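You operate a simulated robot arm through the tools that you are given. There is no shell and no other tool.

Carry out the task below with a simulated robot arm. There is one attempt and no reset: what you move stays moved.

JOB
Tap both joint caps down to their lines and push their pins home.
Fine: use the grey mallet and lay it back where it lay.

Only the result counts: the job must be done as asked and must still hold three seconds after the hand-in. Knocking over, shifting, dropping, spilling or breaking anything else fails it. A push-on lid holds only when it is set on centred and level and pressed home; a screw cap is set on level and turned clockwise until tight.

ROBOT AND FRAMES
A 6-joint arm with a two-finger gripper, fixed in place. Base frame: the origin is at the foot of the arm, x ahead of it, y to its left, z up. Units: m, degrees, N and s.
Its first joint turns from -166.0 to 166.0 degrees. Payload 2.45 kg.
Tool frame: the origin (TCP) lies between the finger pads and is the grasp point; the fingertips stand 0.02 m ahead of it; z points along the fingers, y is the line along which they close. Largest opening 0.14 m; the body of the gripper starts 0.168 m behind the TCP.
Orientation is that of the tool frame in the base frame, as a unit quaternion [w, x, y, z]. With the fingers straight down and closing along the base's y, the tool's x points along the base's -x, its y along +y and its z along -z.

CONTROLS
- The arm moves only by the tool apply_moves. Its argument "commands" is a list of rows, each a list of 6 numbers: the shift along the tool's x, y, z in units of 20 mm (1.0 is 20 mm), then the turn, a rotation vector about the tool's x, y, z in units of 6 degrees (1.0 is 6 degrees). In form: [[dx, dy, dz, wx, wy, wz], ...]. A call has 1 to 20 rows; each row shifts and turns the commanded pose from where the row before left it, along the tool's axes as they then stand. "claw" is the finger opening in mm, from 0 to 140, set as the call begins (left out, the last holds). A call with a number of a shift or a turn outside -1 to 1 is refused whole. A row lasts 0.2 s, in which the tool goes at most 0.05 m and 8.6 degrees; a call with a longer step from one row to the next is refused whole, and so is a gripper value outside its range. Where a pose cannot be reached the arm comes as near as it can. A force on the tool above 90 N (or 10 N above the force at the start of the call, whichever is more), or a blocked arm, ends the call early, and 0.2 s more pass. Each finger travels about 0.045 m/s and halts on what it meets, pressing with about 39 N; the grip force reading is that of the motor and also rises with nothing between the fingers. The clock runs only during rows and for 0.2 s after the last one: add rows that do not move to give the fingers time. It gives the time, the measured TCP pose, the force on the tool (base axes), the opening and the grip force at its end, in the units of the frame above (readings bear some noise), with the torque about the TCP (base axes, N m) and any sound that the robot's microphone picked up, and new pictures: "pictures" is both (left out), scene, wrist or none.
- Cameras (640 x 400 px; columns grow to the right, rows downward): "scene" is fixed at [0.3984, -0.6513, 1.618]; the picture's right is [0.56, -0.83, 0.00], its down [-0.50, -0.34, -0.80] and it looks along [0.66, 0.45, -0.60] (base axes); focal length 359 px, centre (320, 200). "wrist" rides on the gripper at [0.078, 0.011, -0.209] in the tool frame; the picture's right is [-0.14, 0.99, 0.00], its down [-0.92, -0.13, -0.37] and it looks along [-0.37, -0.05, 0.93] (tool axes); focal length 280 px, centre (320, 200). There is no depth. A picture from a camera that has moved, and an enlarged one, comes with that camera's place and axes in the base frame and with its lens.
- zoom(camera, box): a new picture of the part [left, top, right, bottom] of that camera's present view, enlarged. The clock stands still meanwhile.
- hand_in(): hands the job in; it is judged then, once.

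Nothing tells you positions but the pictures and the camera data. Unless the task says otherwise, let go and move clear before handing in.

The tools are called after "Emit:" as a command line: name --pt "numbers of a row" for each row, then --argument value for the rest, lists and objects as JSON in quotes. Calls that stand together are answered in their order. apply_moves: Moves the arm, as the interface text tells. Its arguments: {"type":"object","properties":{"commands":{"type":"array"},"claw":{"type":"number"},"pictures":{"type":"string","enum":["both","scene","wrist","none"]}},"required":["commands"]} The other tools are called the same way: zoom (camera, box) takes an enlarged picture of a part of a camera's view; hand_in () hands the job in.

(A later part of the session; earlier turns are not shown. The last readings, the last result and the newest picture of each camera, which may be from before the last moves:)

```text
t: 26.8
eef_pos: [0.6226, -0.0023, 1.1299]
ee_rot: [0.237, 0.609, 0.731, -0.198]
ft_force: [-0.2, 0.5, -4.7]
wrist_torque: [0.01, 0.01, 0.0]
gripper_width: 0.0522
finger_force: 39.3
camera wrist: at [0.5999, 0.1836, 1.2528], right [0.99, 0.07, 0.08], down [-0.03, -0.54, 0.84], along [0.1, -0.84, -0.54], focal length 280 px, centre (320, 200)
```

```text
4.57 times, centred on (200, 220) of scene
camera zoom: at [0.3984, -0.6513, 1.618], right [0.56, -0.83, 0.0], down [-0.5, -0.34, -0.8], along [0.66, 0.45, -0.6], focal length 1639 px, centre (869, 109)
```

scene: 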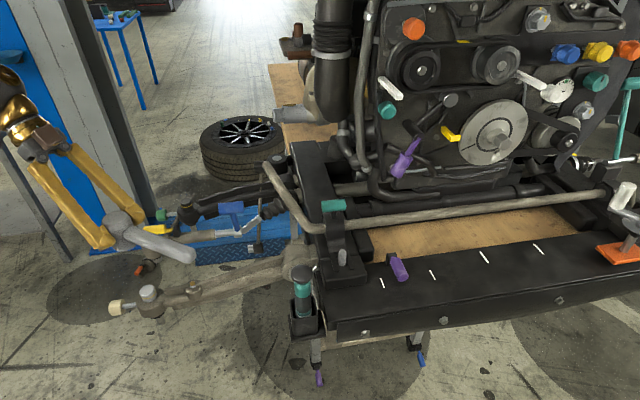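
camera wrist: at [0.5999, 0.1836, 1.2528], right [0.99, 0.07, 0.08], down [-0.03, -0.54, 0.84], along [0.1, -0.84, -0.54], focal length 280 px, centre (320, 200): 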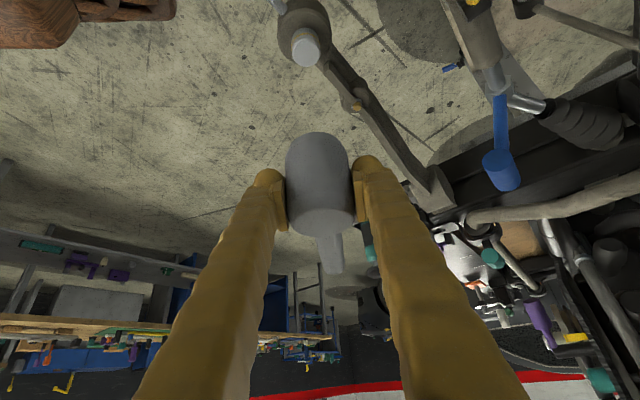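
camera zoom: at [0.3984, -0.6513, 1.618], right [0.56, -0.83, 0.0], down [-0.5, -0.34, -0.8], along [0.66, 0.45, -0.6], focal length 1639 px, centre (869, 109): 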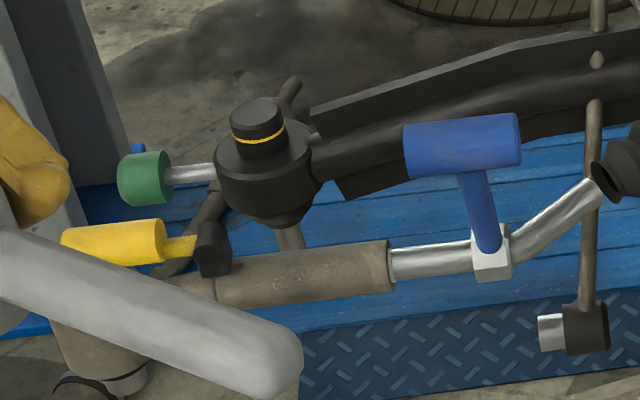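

The steel cap's top centre is at about [0.624, 0.000, 0.932]. Its yellow line sits about 9 mm above the housing rim, so the cap needs to go down by roughly that much. I'll lower the mallet face to about 13 mm above the cap.

Emit:
apply_moves --pt "0.5225 0.015 0.703 0 0 0" --pt "0.5225 0.015 0.703 0 0 0" --pt "0.5225 0.015 0.703 0 0 0" --pt "0.5225 0.015 0.703 0 0 0" --pt "0.5225 0.015 0.703 0 0 0" --pt "0.5225 0.015 0.703 0 0 0" --pt "0.5225 0.015 0.703 0 0 0" --pt "0.5225 0.015 0.703 0 0 0" --pt "0 0 0 0 0 0"

Emit:
zoom --camera "wrist" --box '[240, 40, 400, 240]'

Emit:
zoom --camera "scene" --box '[90, 230, 230, 330]'

```text
t: 28.8
eef_pos: [0.6245, 0.0004, 0.9883]
ee_rot: [0.237, 0.608, 0.731, -0.198]
ft_force: [-0.7, 0.0, -4.7]
wrist_torque: [0.05, -0.01, 0.0]
gripper_width: 0.0517
finger_force: 38.8
camera wrist: at [0.6022, 0.1854, 1.1112], right [0.99, 0.07, 0.08], down [-0.03, -0.54, 0.84], along [0.1, -0.84, -0.54], focal length 280 px, centre (320, 200)
```

scene: 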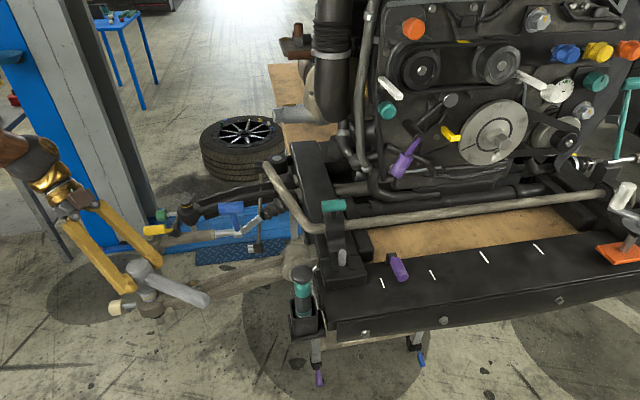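
wrist: 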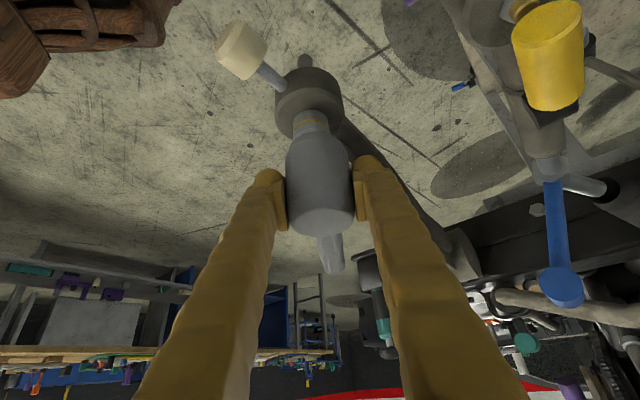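

```text
2.00 times, centred on (320, 140) of wrist
camera zoom: at [0.6022, 0.1854, 1.1112], right [0.99, 0.07, 0.08], down [-0.03, -0.54, 0.84], along [0.1, -0.84, -0.54], focal length 561 px, centre (320, 320)
```

zoom: 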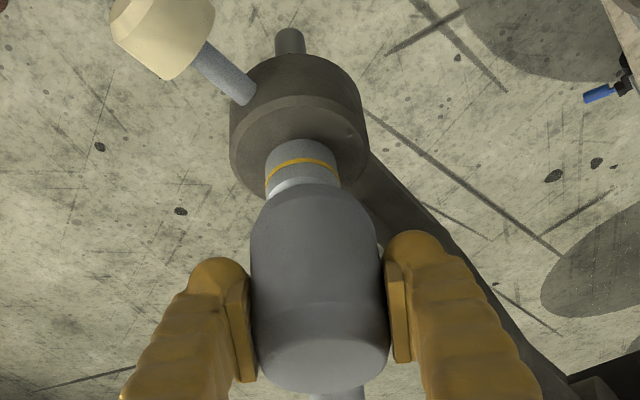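

```text
4.00 times, centred on (160, 280) of scene
camera zoom: at [0.3984, -0.6513, 1.618], right [0.56, -0.83, 0.0], down [-0.5, -0.34, -0.8], along [0.66, 0.45, -0.6], focal length 1434 px, centre (960, -120)
```

zoom: 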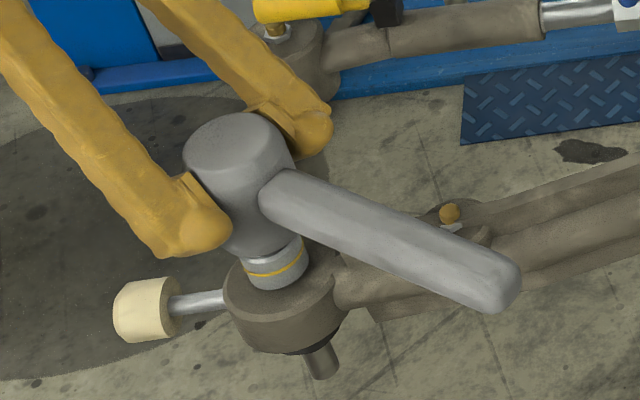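

The mallet face is centred on the cap to within 2–3 mm. Now I'll come down gently to find contact, watching the force.

Emit:
apply_moves --pt "0.088 0 0.1215 0 0 0" --pt "0.088 0 0.1215 0 0 0" --pt "0.088 0 0.1215 0 0 0" --pt "0.0294 0 0.0405 0 0 0" --pt "0.0294 0 0.0405 0 0 0" --pt "0.0294 0 0.0405 0 0 0" --pt "0 0 0 0 0 0"

Emit:
zoom --camera "scene" --box '[90, 230, 230, 330]'

Emit:
zoom --camera "wrist" --box '[240, 40, 400, 240]'

```text
t: 30.4
eef_pos: [0.6251, 0.0007, 0.9783]
ee_rot: [0.239, 0.608, 0.731, -0.197]
ft_force: [2.1, 2.1, 25.5]
wrist_torque: [-0.21, -0.2, 0.0]
gripper_width: 0.0521
finger_force: 38.5
camera wrist: at [0.602, 0.1859, 1.1007], right [0.99, 0.07, 0.08], down [-0.03, -0.54, 0.84], along [0.1, -0.84, -0.54], focal length 280 px, centre (320, 200)
```

scene: 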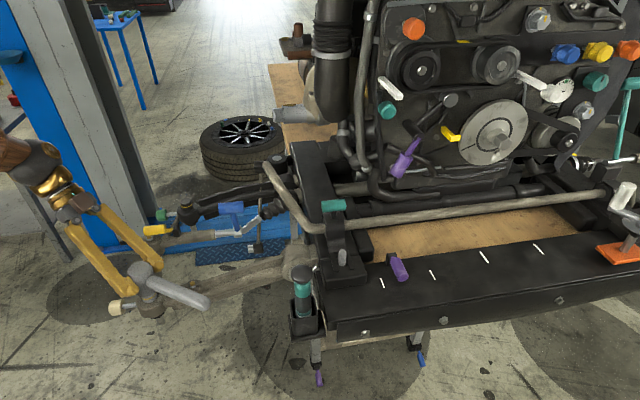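
wrist: 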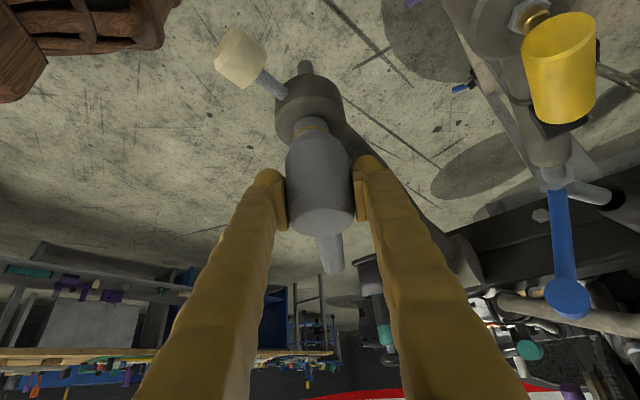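

```text
4.00 times, centred on (160, 280) of scene
camera zoom: at [0.3984, -0.6513, 1.618], right [0.56, -0.83, 0.0], down [-0.5, -0.34, -0.8], along [0.66, 0.45, -0.6], focal length 1434 px, centre (960, -120)
```

zoom: 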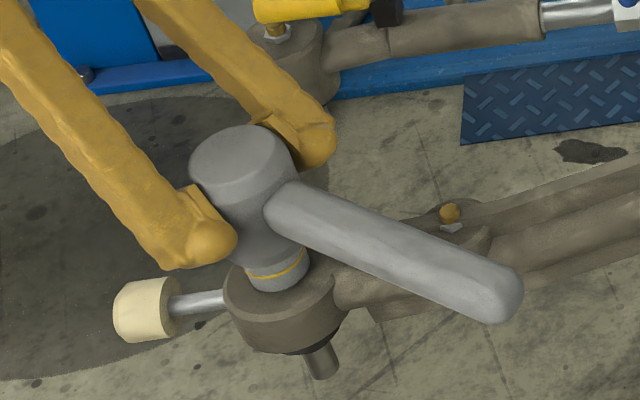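

```text
2.00 times, centred on (320, 140) of wrist
camera zoom: at [0.602, 0.1859, 1.1007], right [0.99, 0.07, 0.08], down [-0.03, -0.54, 0.84], along [0.1, -0.84, -0.54], focal length 561 px, centre (320, 320)
```

zoom: 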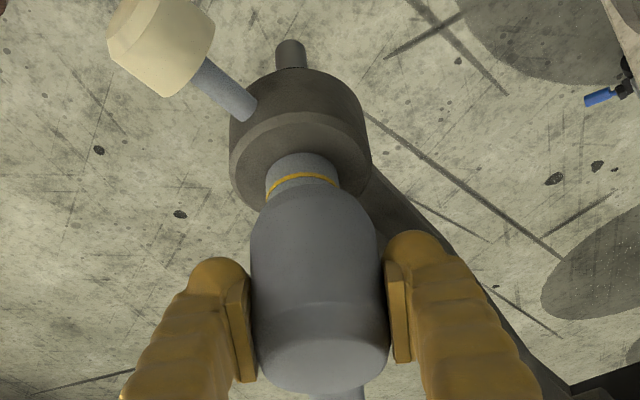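

The mallet touches the cap at about TCP z=0.979, and a steady 30 N push doesn't move it. I'll lift about 16 mm and give it a light tap.

Emit:
apply_moves --pt "-0.235 0 -0.324 0 0 0" --pt "-0.235 0 -0.324 0 0 0" --pt "0 0 0 0 0 0" --pt "0.5 0 0.6885 0 0 0" --pt "0 0 0 0 0 0"

Emit:
zoom --camera "scene" --box '[90, 230, 230, 330]'

Emit:
zoom --camera "wrist" --box '[240, 40, 400, 240]'

```text
t: 31.6
eef_pos: [0.6252, 0.001, 0.9767]
ee_rot: [0.238, 0.608, 0.732, -0.197]
ft_force: [-9.1, 4.6, 24.3]
wrist_torque: [0.01, 0.32, -0.06]
gripper_width: 0.052
finger_force: 38.9
camera wrist: at [0.6019, 0.1873, 1.099], right [0.99, 0.07, 0.08], down [-0.03, -0.54, 0.84], along [0.1, -0.84, -0.54], focal length 280 px, centre (320, 200)
```

scene: 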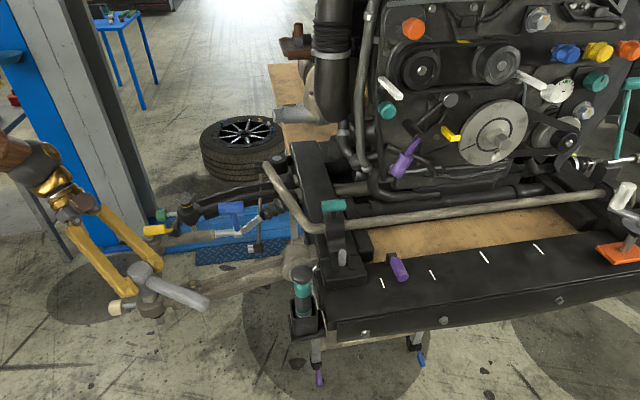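
wrist: 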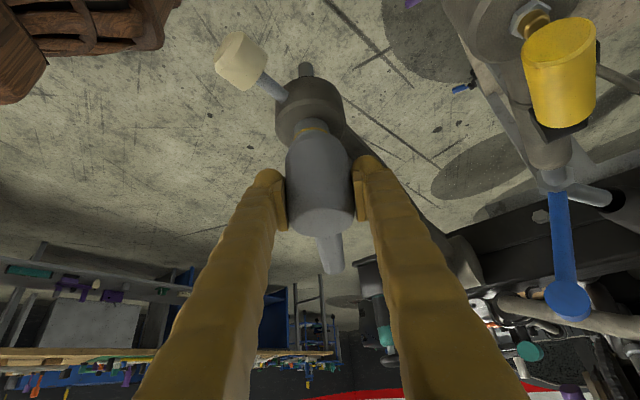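

```text
4.00 times, centred on (160, 280) of scene
camera zoom: at [0.3984, -0.6513, 1.618], right [0.56, -0.83, 0.0], down [-0.5, -0.34, -0.8], along [0.66, 0.45, -0.6], focal length 1434 px, centre (960, -120)
```

zoom: 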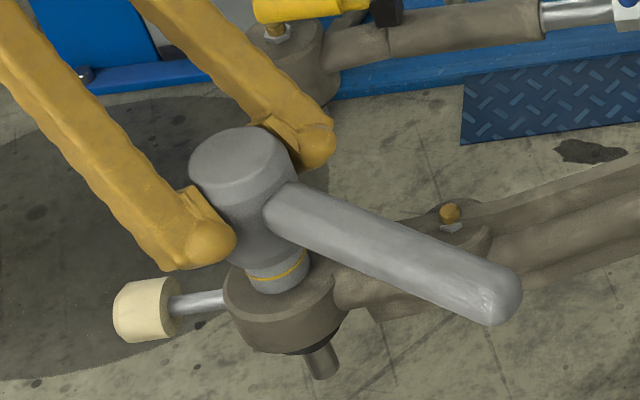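

```text
2.00 times, centred on (320, 140) of wrist
camera zoom: at [0.6019, 0.1873, 1.099], right [0.99, 0.07, 0.08], down [-0.03, -0.54, 0.84], along [0.1, -0.84, -0.54], focal length 561 px, centre (320, 320)
```

zoom: 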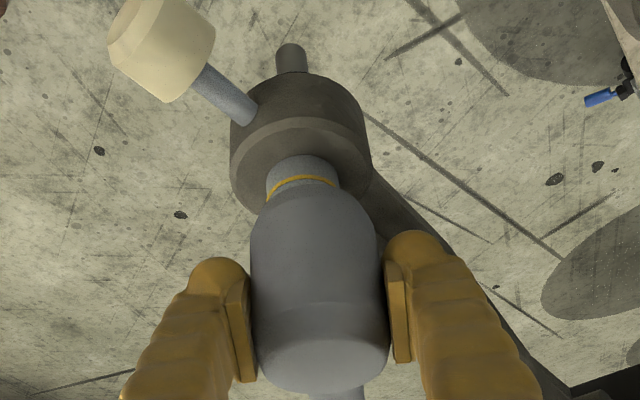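

The tap seems to have moved something by about 1.5 mm. I'll zoom in to see whether the cap moved or the mallet slipped in the grip.

Emit:
zoom --camera "scene" --box '[120, 270, 190, 320]'

Emit:
zoom --camera "wrist" --box '[270, 60, 370, 140]'

```text
8.00 times, centred on (155, 295) of scene
camera zoom: at [0.3984, -0.6513, 1.618], right [0.56, -0.83, 0.0], down [-0.5, -0.34, -0.8], along [0.66, 0.45, -0.6], focal length 2869 px, centre (1640, -560)
```

zoom: 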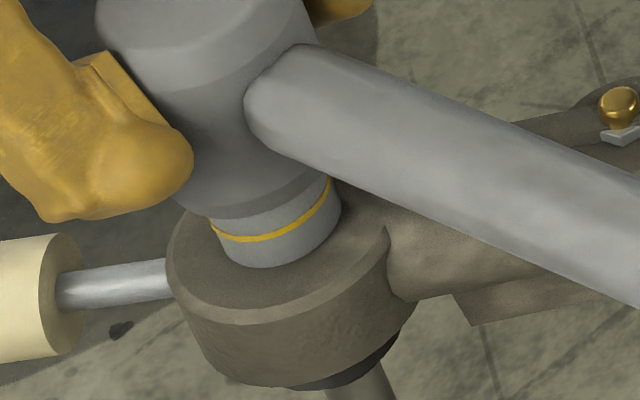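

```text
5.00 times, centred on (320, 100) of wrist
camera zoom: at [0.6019, 0.1873, 1.099], right [0.99, 0.07, 0.08], down [-0.03, -0.54, 0.84], along [0.1, -0.84, -0.54], focal length 1402 px, centre (320, 700)
```

zoom: 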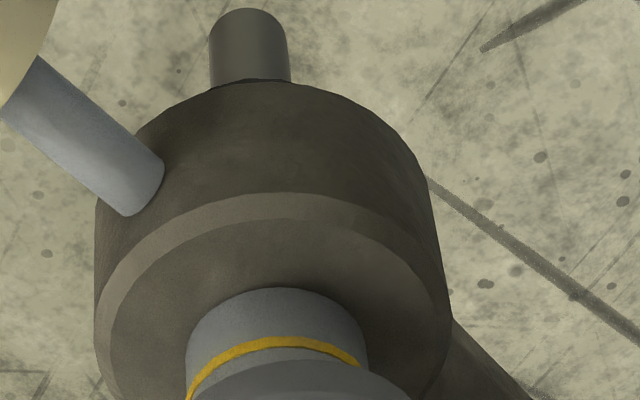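

A light tap left the line roughly where it was. I'll give a firmer tap, faster and a little deeper, and then lift off to inspect.

Emit:
apply_moves --pt "-0.265 0 -0.365 0 0 0" --pt "-0.265 0 -0.365 0 0 0" --pt "0 0 0 0 0 0" --pt "0.603 0 0.83 0 0 0" --pt "-0.44 0 -0.6 0 0 0" --pt "-0.44 0 -0.6 0 0 0" --pt "0 0 0 0 0 0"

Emit:
zoom --camera "scene" --box '[120, 270, 190, 320]'

Emit:
zoom --camera "wrist" --box '[240, 40, 400, 240]'

```text
t: 33.2
eef_pos: [0.625, 0.0003, 1.0035]
ee_rot: [0.237, 0.608, 0.732, -0.197]
ft_force: [0.3, 0.2, -5.4]
wrist_torque: [0.01, 0.05, -0.01]
gripper_width: 0.0518
finger_force: 38.9
camera wrist: at [0.6024, 0.186, 1.1256], right [0.99, 0.07, 0.08], down [-0.03, -0.54, 0.84], along [0.1, -0.84, -0.54], focal length 280 px, centre (320, 200)
```

scene: 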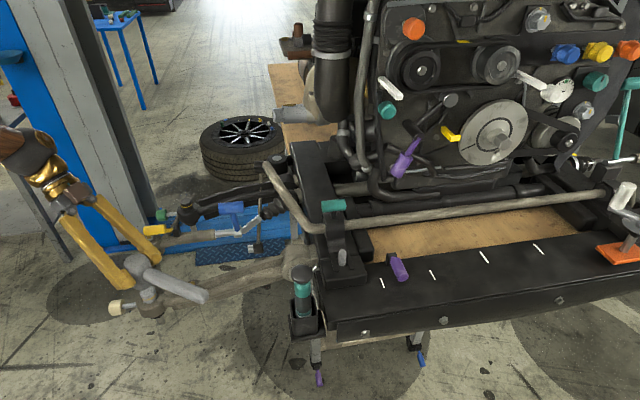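
wrist: 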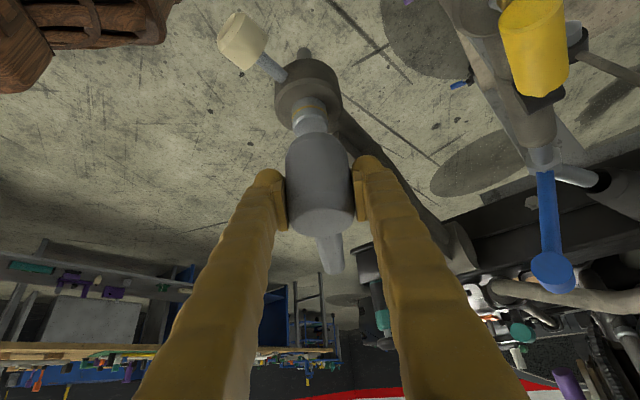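

```text
8.00 times, centred on (155, 295) of scene
camera zoom: at [0.3984, -0.6513, 1.618], right [0.56, -0.83, 0.0], down [-0.5, -0.34, -0.8], along [0.66, 0.45, -0.6], focal length 2869 px, centre (1640, -560)
```

zoom: 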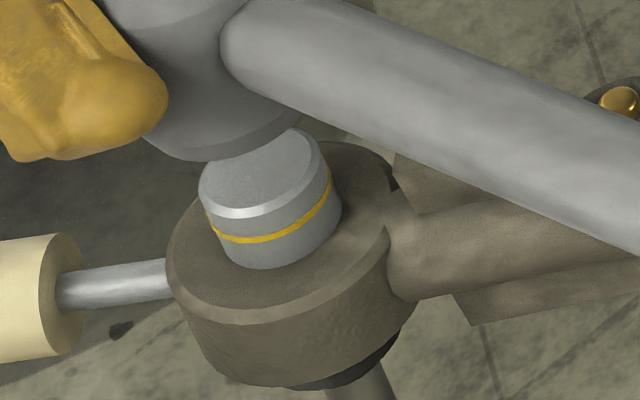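

```text
2.00 times, centred on (320, 140) of wrist
camera zoom: at [0.6024, 0.186, 1.1256], right [0.99, 0.07, 0.08], down [-0.03, -0.54, 0.84], along [0.1, -0.84, -0.54], focal length 561 px, centre (320, 320)
```

zoom: 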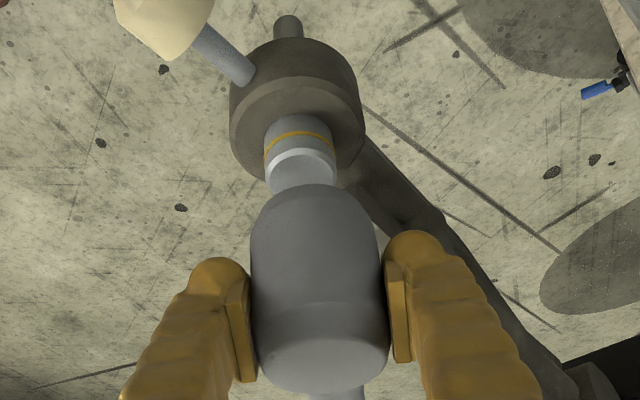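

I'll repeat the exact same crop as my baseline picture so I can compare directly.

Emit:
zoom --camera "scene" --box '[100, 260, 220, 330]'

```text
5.33 times, centred on (160, 295) of scene
camera zoom: at [0.3984, -0.6513, 1.618], right [0.56, -0.83, 0.0], down [-0.5, -0.34, -0.8], along [0.66, 0.45, -0.6], focal length 1913 px, centre (1173, -307)
```

zoom: 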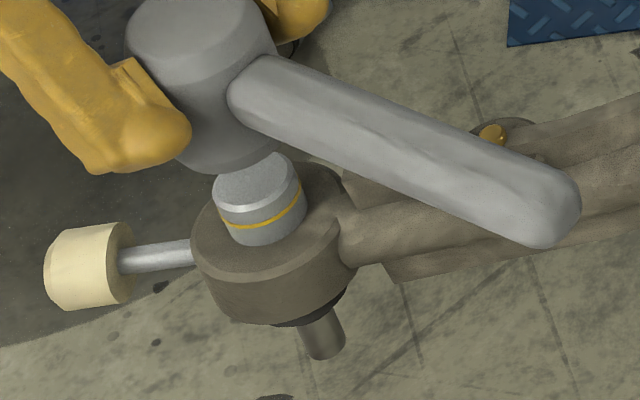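

Against the baseline the cap seems to sit about 2–3 mm lower, and the mallet hasn't shifted in the fingers. I'll touch down slowly again to measure the new contact height.

Emit:
apply_moves --pt "0.264 0 0.364 0 0 0" --pt "0.264 0 0.364 0 0 0" --pt "0.088 0 0.1215 0 0 0" --pt "0.0294 0 0.0405 0 0 0" --pt "0.0294 0 0.0405 0 0 0" --pt "0 0 0 0 0 0" --pictures "none"

```text
t: 34.6
eef_pos: [0.6253, 0.0004, 0.9808]
ee_rot: [0.237, 0.608, 0.731, -0.198]
ft_force: [-0.1, -0.6, -3.8]
wrist_torque: [0.05, 0.02, 0.02]
gripper_width: 0.052
finger_force: 38.6
```

Emit:
apply_moves --pt "0.0294 0 0.0405 0 0 0" --pt "0.0294 0 0.0405 0 0 0" --pt "0.0294 0 0.0405 0 0 0" --pt "0 0 0 0 0 0" --pictures "none"

```text
t: 35.6
eef_pos: [0.625, 0.0005, 0.9778]
ee_rot: [0.237, 0.608, 0.731, -0.197]
ft_force: [-1.2, -0.2, -3.7]
wrist_torque: [0.04, 0.04, -0.01]
gripper_width: 0.0517
finger_force: 39.0
```

At z=0.978, where I felt 25 N before, there is now no contact, so the cap is moving. I'll keep feeling for it.

Emit:
apply_moves --pt "0.0294 0 0.0405 0 0 0" --pt "0 0 0 0 0 0" --pictures "none"

Emit:
apply_moves --pt "0.0294 0 0.0405 0 0 0" --pt "0 0 0 0 0 0" --pictures "none"

Emit:
apply_moves --pt "0.0294 0 0.0405 0 0 0" --pt "0 0 0 0 0 0" --pictures "none"

```text
t: 36.2
eef_pos: [0.6254, 0.0008, 0.9759]
ee_rot: [0.238, 0.608, 0.731, -0.198]
ft_force: [0.3, -1.3, -3.5]
wrist_torque: [0.06, 0.01, 0.04]
gripper_width: 0.0521
finger_force: 39.2
```

```text
t: 36.8
eef_pos: [0.625, 0.0004, 0.9763]
ee_rot: [0.238, 0.608, 0.732, -0.197]
ft_force: [-3.0, 2.9, 13.9]
wrist_torque: [-0.06, 0.1, -0.03]
gripper_width: 0.0521
finger_force: 39.4
```

```text
t: 37.4
eef_pos: [0.6252, 0.0003, 0.975]
ee_rot: [0.238, 0.608, 0.732, -0.198]
ft_force: [-2.0, 3.6, 25.3]
wrist_torque: [-0.08, 0.03, -0.01]
gripper_width: 0.052
finger_force: 38.6
```

Contact is now at about z=0.976, so the two taps drove it about 3 mm. I'll repeat taps of the same size.

Emit:
apply_moves --pt "-0.265 0 -0.365 0 0 0" --pt "-0.265 0 -0.365 0 0 0" --pt "0 0 0 0 0 0" --pt "0.603 0 0.83 0 0 0" --pt "-0.265 0 -0.365 0 0 0" --pt "-0.265 0 -0.365 0 0 0" --pt "0 0 0 0 0 0" --pt "0.603 0 0.83 0 0 0" --pt "-0.44 0 -0.6 0 0 0" --pt "-0.44 0 -0.6 0 0 0" --pt "0 0 0 0 0 0" --pictures "none"

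Emit:
zoom --camera "scene" --box '[120, 270, 190, 320]'

Emit:
zoom --camera "wrist" --box '[240, 40, 400, 240]'

```text
t: 39.8
eef_pos: [0.6258, -0.0003, 0.9992]
ee_rot: [0.238, 0.608, 0.732, -0.197]
ft_force: [-0.4, 0.1, -3.7]
wrist_torque: [0.08, -0.01, 0.0]
gripper_width: 0.0519
finger_force: 38.5
```

```text
8.00 times, centred on (155, 295) of scene
camera zoom: at [0.3984, -0.6513, 1.618], right [0.56, -0.83, 0.0], down [-0.5, -0.34, -0.8], along [0.66, 0.45, -0.6], focal length 2869 px, centre (1640, -560)
```

zoom: 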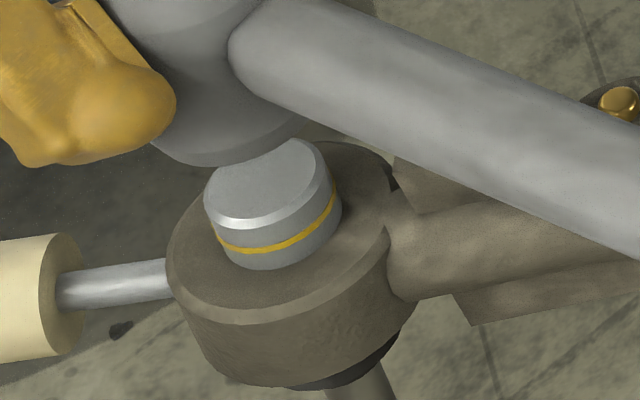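

```text
2.00 times, centred on (320, 140) of wrist
camera zoom: at [0.6035, 0.1859, 1.1221], right [0.99, 0.07, 0.08], down [-0.03, -0.54, 0.84], along [0.1, -0.84, -0.54], focal length 561 px, centre (320, 320)
```

zoom: 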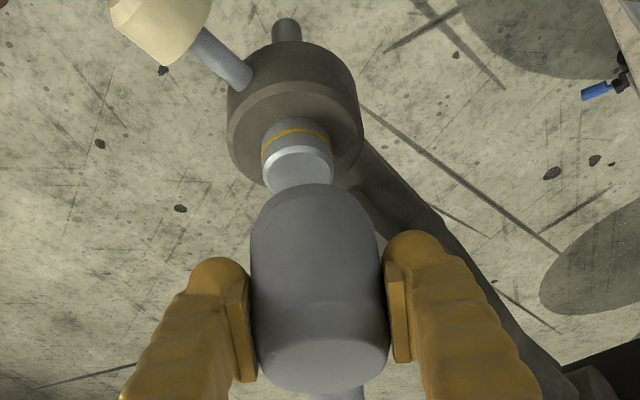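

The line dropped about 4 mm with those two taps, which is about 2 mm each. By my measure about 7 mm remains, so I'll give two more taps and check.

Emit:
apply_moves --pt "0.353 0 0.486 0 0 0" --pt "0 0 0 0 0 0" --pt "0.603 0 0.83 0 0 0" --pt "-0.265 0 -0.365 0 0 0" --pt "-0.265 0 -0.365 0 0 0" --pt "0 0 0 0 0 0" --pt "0.603 0 0.83 0 0 0" --pt "-0.44 0 -0.6 0 0 0" --pt "-0.44 0 -0.6 0 0 0" --pt "0 0 0 0 0 0" --pictures "none"

Emit:
zoom --camera "scene" --box '[120, 270, 190, 320]'

Emit:
zoom --camera "wrist" --box '[260, 40, 360, 120]'

```text
t: 42.0
eef_pos: [0.6247, 0.0014, 0.9943]
ee_rot: [0.237, 0.609, 0.731, -0.197]
ft_force: [0.2, -0.4, -4.7]
wrist_torque: [0.02, 0.03, 0.04]
gripper_width: 0.0517
finger_force: 39.1
```

```text
8.00 times, centred on (155, 295) of scene
camera zoom: at [0.3984, -0.6513, 1.618], right [0.56, -0.83, 0.0], down [-0.5, -0.34, -0.8], along [0.66, 0.45, -0.6], focal length 2869 px, centre (1640, -560)
```

zoom: 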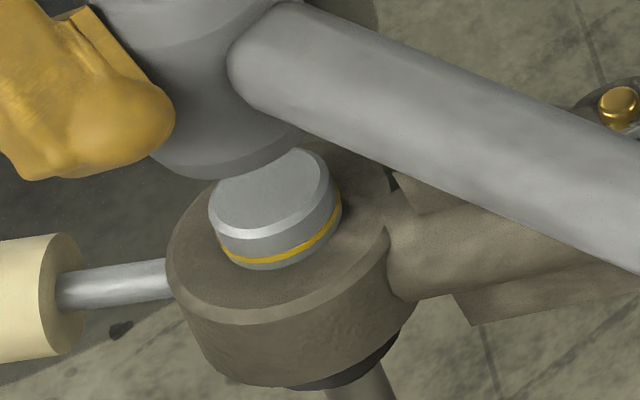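

```text
5.00 times, centred on (310, 80) of wrist
camera zoom: at [0.6023, 0.1873, 1.1169], right [0.99, 0.07, 0.08], down [-0.03, -0.54, 0.84], along [0.1, -0.84, -0.54], focal length 1402 px, centre (370, 800)
```

zoom: 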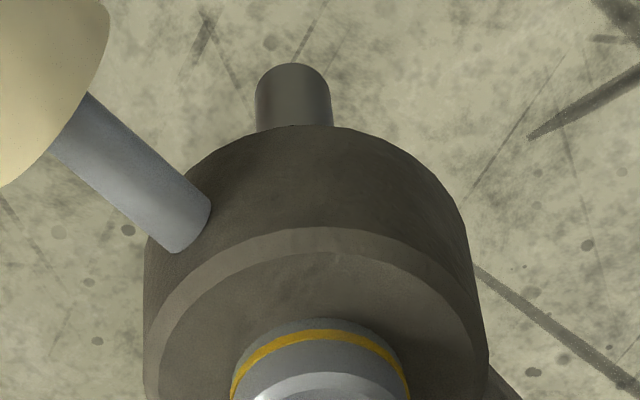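

The line is now roughly 3–4 mm above the rim. I'll give one more tap of the same size and re-check.

Emit:
apply_moves --pt "0.323 0 0.446 0 0 0" --pt "0 0 0 0 0 0" --pt "0.603 0 0.83 0 0 0" --pt "-0.44 0 -0.6 0 0 0" --pt "-0.44 0 -0.6 0 0 0" --pt "0 0 0 0 0 0" --pictures "none"

Emit:
zoom --camera "scene" --box '[120, 270, 190, 320]'

Emit:
zoom --camera "wrist" --box '[260, 40, 360, 120]'

```text
t: 43.4
eef_pos: [0.6253, 0.001, 0.9944]
ee_rot: [0.238, 0.608, 0.731, -0.198]
ft_force: [0.4, -0.2, -5.0]
wrist_torque: [0.04, 0.02, 0.01]
gripper_width: 0.0518
finger_force: 39.4
```

```text
8.00 times, centred on (155, 295) of scene
camera zoom: at [0.3984, -0.6513, 1.618], right [0.56, -0.83, 0.0], down [-0.5, -0.34, -0.8], along [0.66, 0.45, -0.6], focal length 2869 px, centre (1640, -560)
```

zoom: 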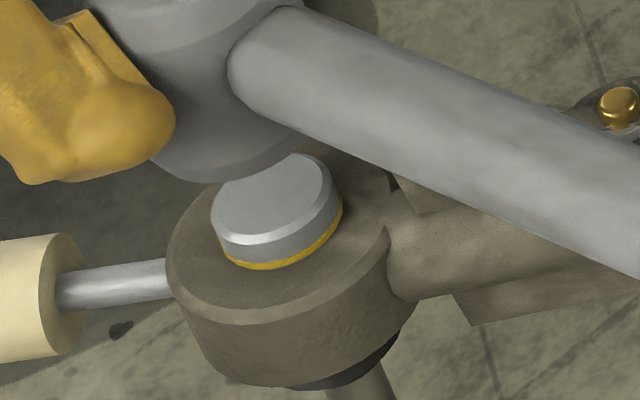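

```text
5.00 times, centred on (310, 80) of wrist
camera zoom: at [0.6018, 0.1868, 1.1161], right [0.99, 0.07, 0.08], down [-0.03, -0.54, 0.84], along [0.1, -0.84, -0.54], focal length 1402 px, centre (370, 800)
```

zoom: 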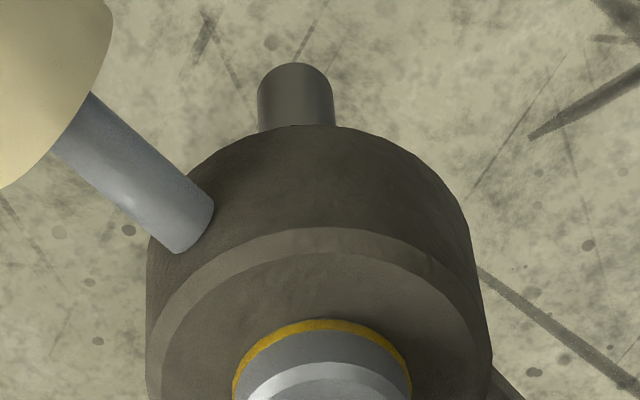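

The line now sits right at the housing rim. I'll zoom in closer to judge exactly how flush it is.

Emit:
zoom --camera "scene" --box '[136, 282, 164, 304]'

Emit:
zoom --camera "wrist" --box '[290, 95, 335, 125]'

```text
16.00 times, centred on (150, 293) of scene
camera zoom: at [0.3984, -0.6513, 1.618], right [0.56, -0.83, 0.0], down [-0.5, -0.34, -0.8], along [0.66, 0.45, -0.6], focal length 5738 px, centre (3040, -1288)
```

zoom: 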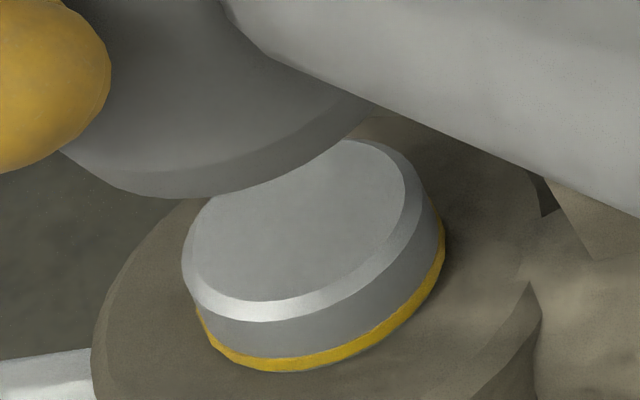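

```text
13.33 times, centred on (312, 110) of wrist
camera zoom: at [0.6018, 0.1868, 1.1161], right [0.99, 0.07, 0.08], down [-0.03, -0.54, 0.84], along [0.1, -0.84, -0.54], focal length 3738 px, centre (420, 1400)
```

zoom: 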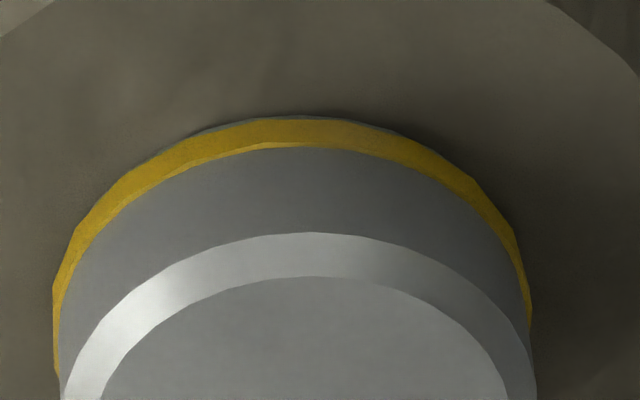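

A hair of grey still shows below the yellow band, so it is about 1 mm from having the line level with the rim. I'll feel for contact again and finish with one very soft tap.

Emit:
apply_moves --pt "0.382 0 0.526 0 0 0" --pt "0.382 0 0.526 0 0 0" --pt "0.0294 0 0.0405 0 0 0" --pt "0 0 0 0 0 0" --pictures "none"

Emit:
apply_moves --pt "0.0294 0 0.0405 0 0 0" --pt "0 0 0 0 0 0" --pictures "none"

Emit:
apply_moves --pt "0.0294 0 0.0405 0 0 0" --pt "0 0 0 0 0 0" --pictures "none"

```text
t: 44.4
eef_pos: [0.6247, 0.0013, 0.9668]
ee_rot: [0.237, 0.609, 0.731, -0.198]
ft_force: [0.8, 0.6, -4.9]
wrist_torque: [0.03, -0.03, -0.03]
gripper_width: 0.0521
finger_force: 38.8
```

```text
t: 45.0
eef_pos: [0.6247, 0.0018, 0.9641]
ee_rot: [0.238, 0.608, 0.732, -0.198]
ft_force: [-0.2, 0.2, -4.3]
wrist_torque: [0.02, 0.0, 0.02]
gripper_width: 0.0517
finger_force: 39.5
```

```text
t: 45.6
eef_pos: [0.6243, 0.0011, 0.9648]
ee_rot: [0.237, 0.608, 0.731, -0.198]
ft_force: [-4.7, 4.3, 12.3]
wrist_torque: [0.05, 0.21, -0.07]
gripper_width: 0.0518
finger_force: 39.2
```

Emit:
apply_moves --pt "-0.235 0 -0.324 0 0 0" --pt "0 0 0 0 0 0" --pt "0.294 0 0.405 0 0 0" --pt "-0.44 0 -0.6 0 0 0" --pt "-0.44 0 -0.6 0 0 0" --pt "0 0 0 0 0 0" --pictures "none"

Emit:
zoom --camera "scene" --box '[136, 282, 164, 304]'

Emit:
zoom --camera "wrist" --box '[290, 95, 335, 125]'

```text
t: 47.0
eef_pos: [0.626, -0.0006, 0.9908]
ee_rot: [0.237, 0.608, 0.731, -0.198]
ft_force: [0.1, 0.7, -4.3]
wrist_torque: [0.07, 0.04, 0.02]
gripper_width: 0.0519
finger_force: 39.1
```

```text
16.00 times, centred on (150, 293) of scene
camera zoom: at [0.3984, -0.6513, 1.618], right [0.56, -0.83, 0.0], down [-0.5, -0.34, -0.8], along [0.66, 0.45, -0.6], focal length 5738 px, centre (3040, -1288)
```

zoom: 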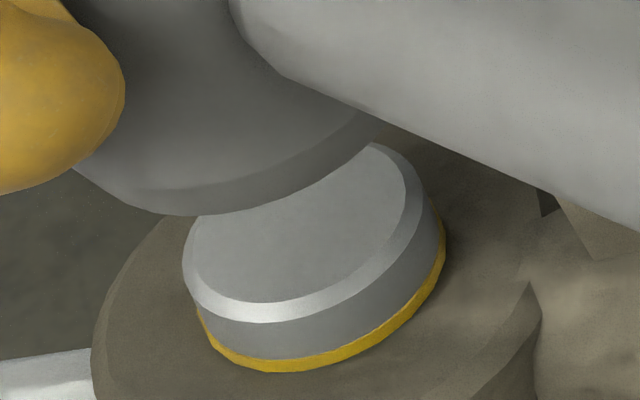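

```text
13.33 times, centred on (312, 110) of wrist
camera zoom: at [0.6018, 0.1851, 1.1135], right [0.99, 0.07, 0.08], down [-0.03, -0.54, 0.84], along [0.1, -0.84, -0.54], focal length 3738 px, centre (420, 1400)
```

zoom: 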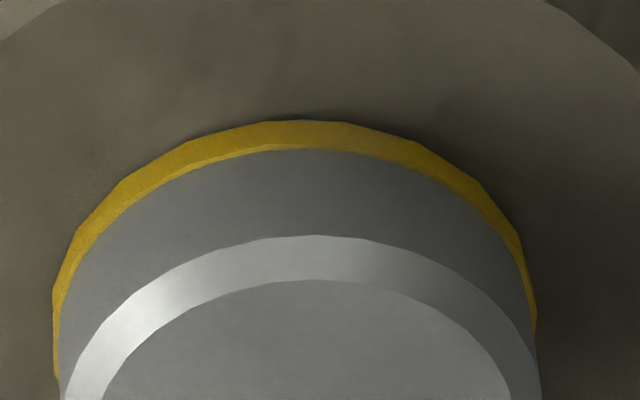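

That moved it about 0.3 mm, and the grey below the band is gone. One slightly firmer soft tap should put the band's middle at the rim.

Emit:
apply_moves --pt "0.47 0 0.648 0 0 0" --pt "0 0 0 0 0 0" --pt "0.382 0 0.527 0 0 0" --pt "-0.44 0 -0.6 0 0 0" --pt "-0.44 0 -0.6 0 0 0" --pt "0 0 0 0 0 0" --pictures "none"

Emit:
zoom --camera "scene" --box '[136, 282, 164, 304]'

Emit:
zoom --camera "wrist" --box '[290, 95, 335, 125]'

```text
t: 48.4
eef_pos: [0.6246, 0.0017, 0.9921]
ee_rot: [0.238, 0.608, 0.731, -0.197]
ft_force: [-0.2, 0.3, -5.4]
wrist_torque: [0.02, 0.03, 0.01]
gripper_width: 0.0519
finger_force: 39.1
```

```text
16.00 times, centred on (150, 293) of scene
camera zoom: at [0.3984, -0.6513, 1.618], right [0.56, -0.83, 0.0], down [-0.5, -0.34, -0.8], along [0.66, 0.45, -0.6], focal length 5738 px, centre (3040, -1288)
```

zoom: 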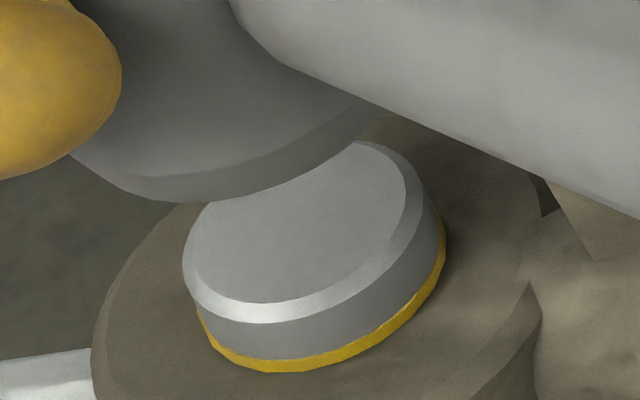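

```text
13.33 times, centred on (312, 110) of wrist
camera zoom: at [0.6025, 0.1858, 1.1153], right [0.99, 0.07, 0.08], down [-0.03, -0.54, 0.84], along [0.1, -0.84, -0.54], focal length 3738 px, centre (420, 1400)
```

zoom: 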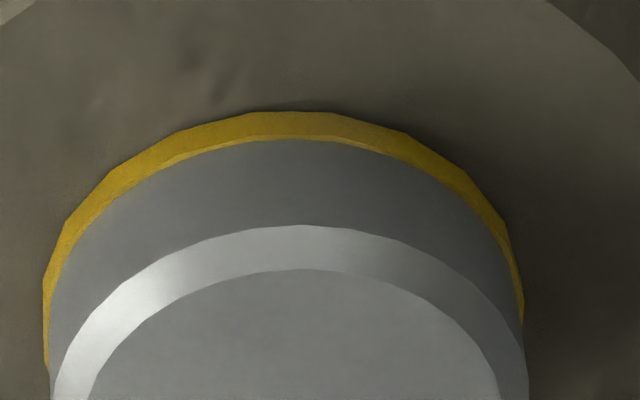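

That changed almost nothing: motion needs about 40 N, and I'm at the friction threshold. I'll feel for contact and then make one controlled push-tap of well under 1 mm so the line sits across the rim.

Emit:
apply_moves --pt "0.382 0 0.526 0 0 0" --pt "0.382 0 0.526 0 0 0" --pt "0 0 0 0 0 0" --pictures "none"

Emit:
apply_moves --pt "0.0294 0 0.0405 0 0 0" --pt "0 0 0 0 0 0" --pictures "none"

Emit:
apply_moves --pt "0.0294 0 0.0405 0 0 0" --pt "0 0 0 0 0 0" --pictures "none"

```text
t: 49.2
eef_pos: [0.6247, 0.0004, 0.9661]
ee_rot: [0.237, 0.608, 0.731, -0.197]
ft_force: [-0.2, 0.0, -4.7]
wrist_torque: [0.04, 0.0, 0.02]
gripper_width: 0.0519
finger_force: 38.8
```

```text
t: 49.8
eef_pos: [0.6236, 0.0007, 0.965]
ee_rot: [0.237, 0.608, 0.731, -0.198]
ft_force: [-0.3, 0.1, -3.5]
wrist_torque: [0.06, 0.04, -0.02]
gripper_width: 0.0519
finger_force: 38.8
```

```text
t: 50.4
eef_pos: [0.6235, 0.0018, 0.9635]
ee_rot: [0.238, 0.608, 0.732, -0.197]
ft_force: [0.1, -0.7, -3.5]
wrist_torque: [0.03, 0.03, 0.01]
gripper_width: 0.0518
finger_force: 39.8
```

Emit:
apply_moves --pt "0.0147 0 0.0203 0 0 0" --pt "0 0 0 0 0 0" --pictures "none"

Emit:
apply_moves --pt "0.0147 0 0.0203 0 0 0" --pt "0 0 0 0 0 0" --pictures "none"

Emit:
zoom --camera "wrist" --box '[240, 40, 400, 240]'

```text
t: 51.0
eef_pos: [0.6245, 0.0006, 0.9642]
ee_rot: [0.238, 0.608, 0.732, -0.198]
ft_force: [0.5, 0.6, -4.5]
wrist_torque: [0.04, 0.0, 0.0]
gripper_width: 0.0517
finger_force: 39.2
```

```text
t: 51.6
eef_pos: [0.6254, 0.0018, 0.9644]
ee_rot: [0.238, 0.608, 0.731, -0.197]
ft_force: [0.6, 2.8, 2.3]
wrist_torque: [0.04, -0.03, 0.01]
gripper_width: 0.0521
finger_force: 38.8
```

```text
2.00 times, centred on (320, 140) of wrist
camera zoom: at [0.602, 0.1863, 1.0866], right [0.99, 0.07, 0.08], down [-0.03, -0.54, 0.84], along [0.1, -0.84, -0.54], focal length 561 px, centre (320, 320)
```

zoom: 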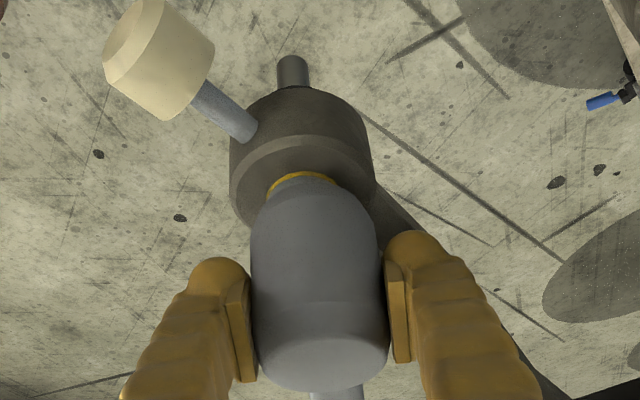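

Contact is at about z=0.9645, with the band still fully visible right at the rim. One controlled soft tap follows, to about 3.5 mm command depth below contact.

Emit:
apply_moves --pt "-0.235 0 -0.324 0 0 0" --pt "0 0 0 0 0 0" --pt "0.323 0 0.446 0 0 0" --pt "-0.44 0 -0.6 0 0 0" --pt "-0.44 0 -0.6 0 0 0" --pt "0 0 0 0 0 0" --pictures "none"

Emit:
zoom --camera "scene" --box '[136, 282, 164, 304]'

Emit:
zoom --camera "wrist" --box '[290, 95, 335, 125]'

```text
t: 53.0
eef_pos: [0.6241, -0.0001, 0.9889]
ee_rot: [0.238, 0.608, 0.731, -0.197]
ft_force: [-0.1, -0.6, -4.5]
wrist_torque: [0.05, 0.01, 0.04]
gripper_width: 0.0518
finger_force: 39.2
```

```text
16.00 times, centred on (150, 293) of scene
camera zoom: at [0.3984, -0.6513, 1.618], right [0.56, -0.83, 0.0], down [-0.5, -0.34, -0.8], along [0.66, 0.45, -0.6], focal length 5738 px, centre (3040, -1288)
```

zoom: 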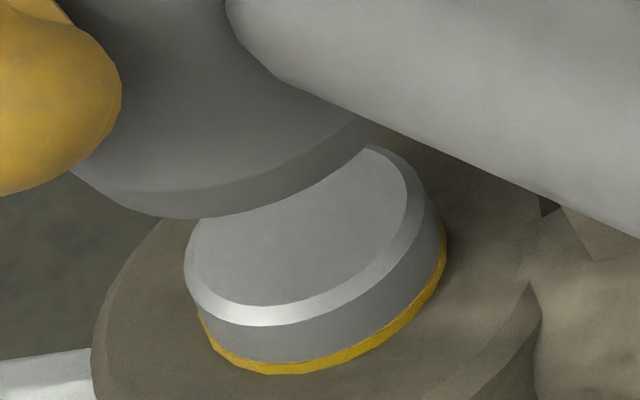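

```text
13.33 times, centred on (312, 110) of wrist
camera zoom: at [0.6017, 0.1864, 1.1122], right [0.99, 0.07, 0.08], down [-0.03, -0.54, 0.84], along [0.1, -0.84, -0.54], focal length 3738 px, centre (420, 1400)
```

zoom: 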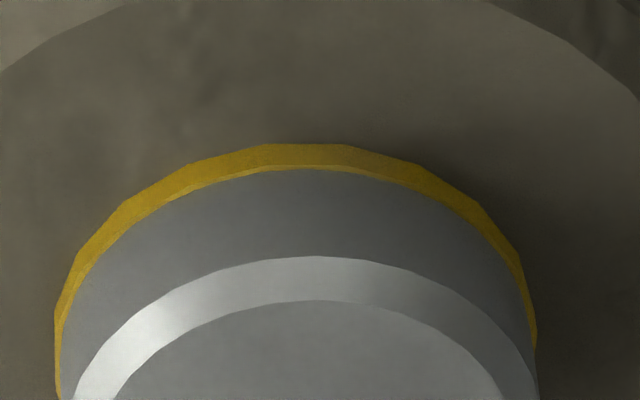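

The line is now straddling the housing rim, so the steel cap is down to its line. Next I raise the mallet and turn the tool toward the black cap.

Emit:
apply_moves --pt "-0.588 0 -0.81 0 0 0" --pt "-0.588 0 -0.81 0 0 0" --pt "-0.588 0 -0.81 0 0 0" --pt "-0.588 0 -0.81 0 0 0" --pt "-0.588 0 -0.81 0 0 0" --pt "-0.588 0 -0.81 0 0 0" --pt "-0.588 0 -0.81 0 0 0" --pt "-0.588 0 -0.81 0 0 0" --pt "-0.588 0 -0.81 0 0 0" --pt "-0.588 0 -0.81 0 0 0" --pt "-0.588 0 -0.81 0 0 0" --pt "-0.588 0 -0.81 0 0 0" --pt "0 0 0 -0.598 0 -0.825" --pt "0 0 0 -0.598 0 -0.825" --pt "0 0 0 -0.598 0 -0.825" --pt "0 0 0 -0.598 0 -0.825" --pt "0 0 0 -0.598 0 -0.825" --pt "0 0 0 -0.598 0 -0.825" --pt "0 0 0 -0.598 0 -0.825" --pt "0 0 0 -0.598 0 -0.825"

```text
t: 57.2
eef_pos: [0.6258, 0.0012, 1.2306]
ee_rot: [0.298, 0.25, 0.918, -0.082]
ft_force: [-0.3, 0.8, -4.7]
wrist_torque: [0.0, 0.04, 0.03]
gripper_width: 0.0519
finger_force: 38.6
camera wrist: at [0.4707, 0.1049, 1.3535], right [0.6, 0.8, 0.08], down [0.39, -0.38, 0.84], along [0.7, -0.47, -0.54], focal length 280 px, centre (320, 200)
```

scene: 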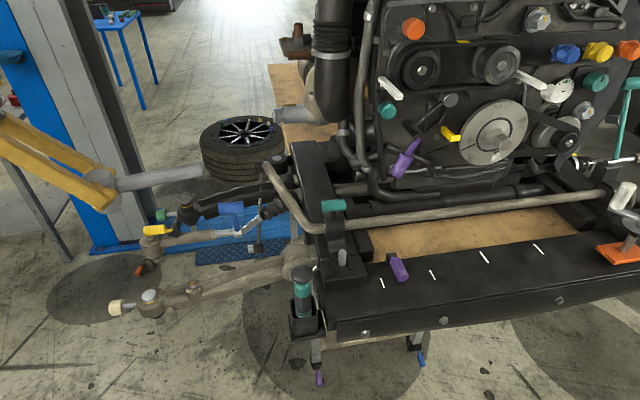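
wrist: 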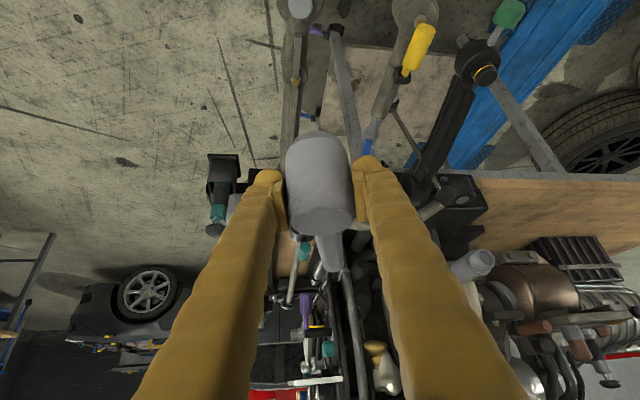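

Turning further so the handle will point outward past the black cap.

Emit:
apply_moves --pt "0 0 0 -0.598 0 -0.825" --pt "0 0 0 -0.598 0 -0.825" --pt "0 0 0 -0.598 0 -0.825" --pt "0 0 0 -0.598 0 -0.825" --pt "0 0 0 -0.598 0 -0.825" --pt "0 0 0 -0.598 0 -0.825" --pt "0 0 0 -0.598 0 -0.825" --pt "0 0 0 -0.598 0 -0.825" --pt "0 0 0 -0.598 0 -0.825" --pt "0 0 0 -0.598 0 -0.825" --pt "0 0 0 0 0 0"

Emit:
zoom --camera "wrist" --box '[220, 0, 540, 200]'

Emit:
zoom --camera "scene" --box '[130, 170, 270, 260]'

```text
t: 59.6
eef_pos: [0.6263, -0.0012, 1.2297]
ee_rot: [0.298, -0.251, 0.917, 0.081]
ft_force: [0.0, 0.1, -4.3]
wrist_torque: [-0.03, 0.04, 0.04]
gripper_width: 0.0519
finger_force: 39.3
camera wrist: at [0.4607, -0.085, 1.3531], right [-0.41, 0.91, 0.08], down [0.52, 0.16, 0.84], along [0.75, 0.38, -0.54], focal length 280 px, centre (320, 200)
```

scene: 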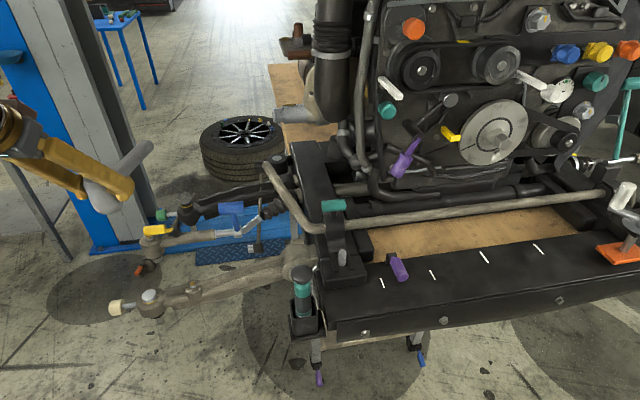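
wrist: 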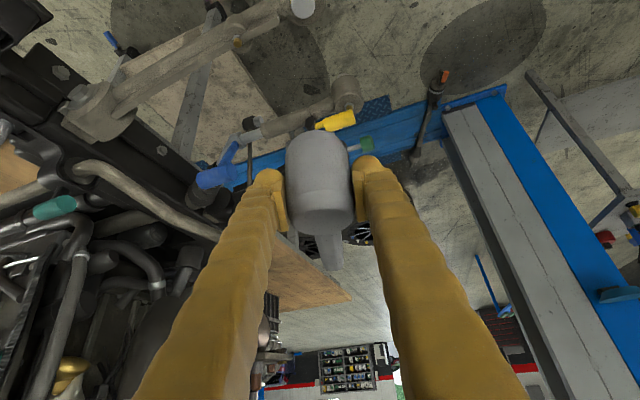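

```text
2.00 times, centred on (380, 100) of wrist
camera zoom: at [0.4607, -0.085, 1.3531], right [-0.41, 0.91, 0.08], down [0.52, 0.16, 0.84], along [0.75, 0.38, -0.54], focal length 561 px, centre (200, 400)
```

zoom: 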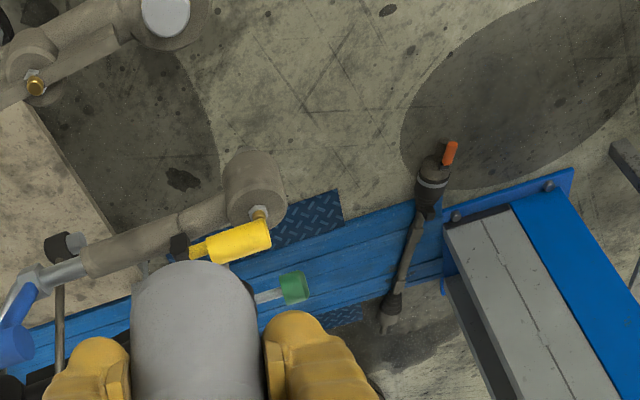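

```text
4.44 times, centred on (200, 215) of scene
camera zoom: at [0.3984, -0.6513, 1.618], right [0.56, -0.83, 0.0], down [-0.5, -0.34, -0.8], along [0.66, 0.45, -0.6], focal length 1594 px, centre (853, 133)
```

zoom: 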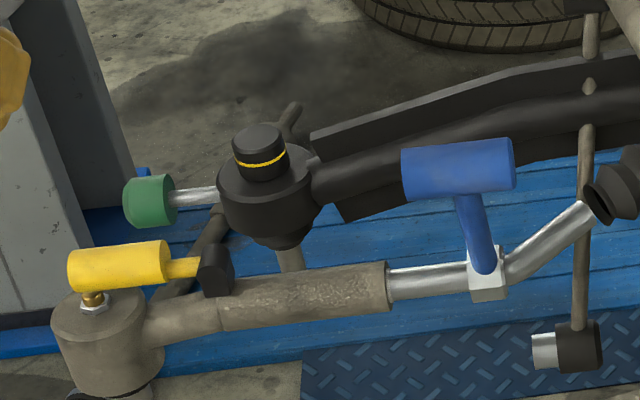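

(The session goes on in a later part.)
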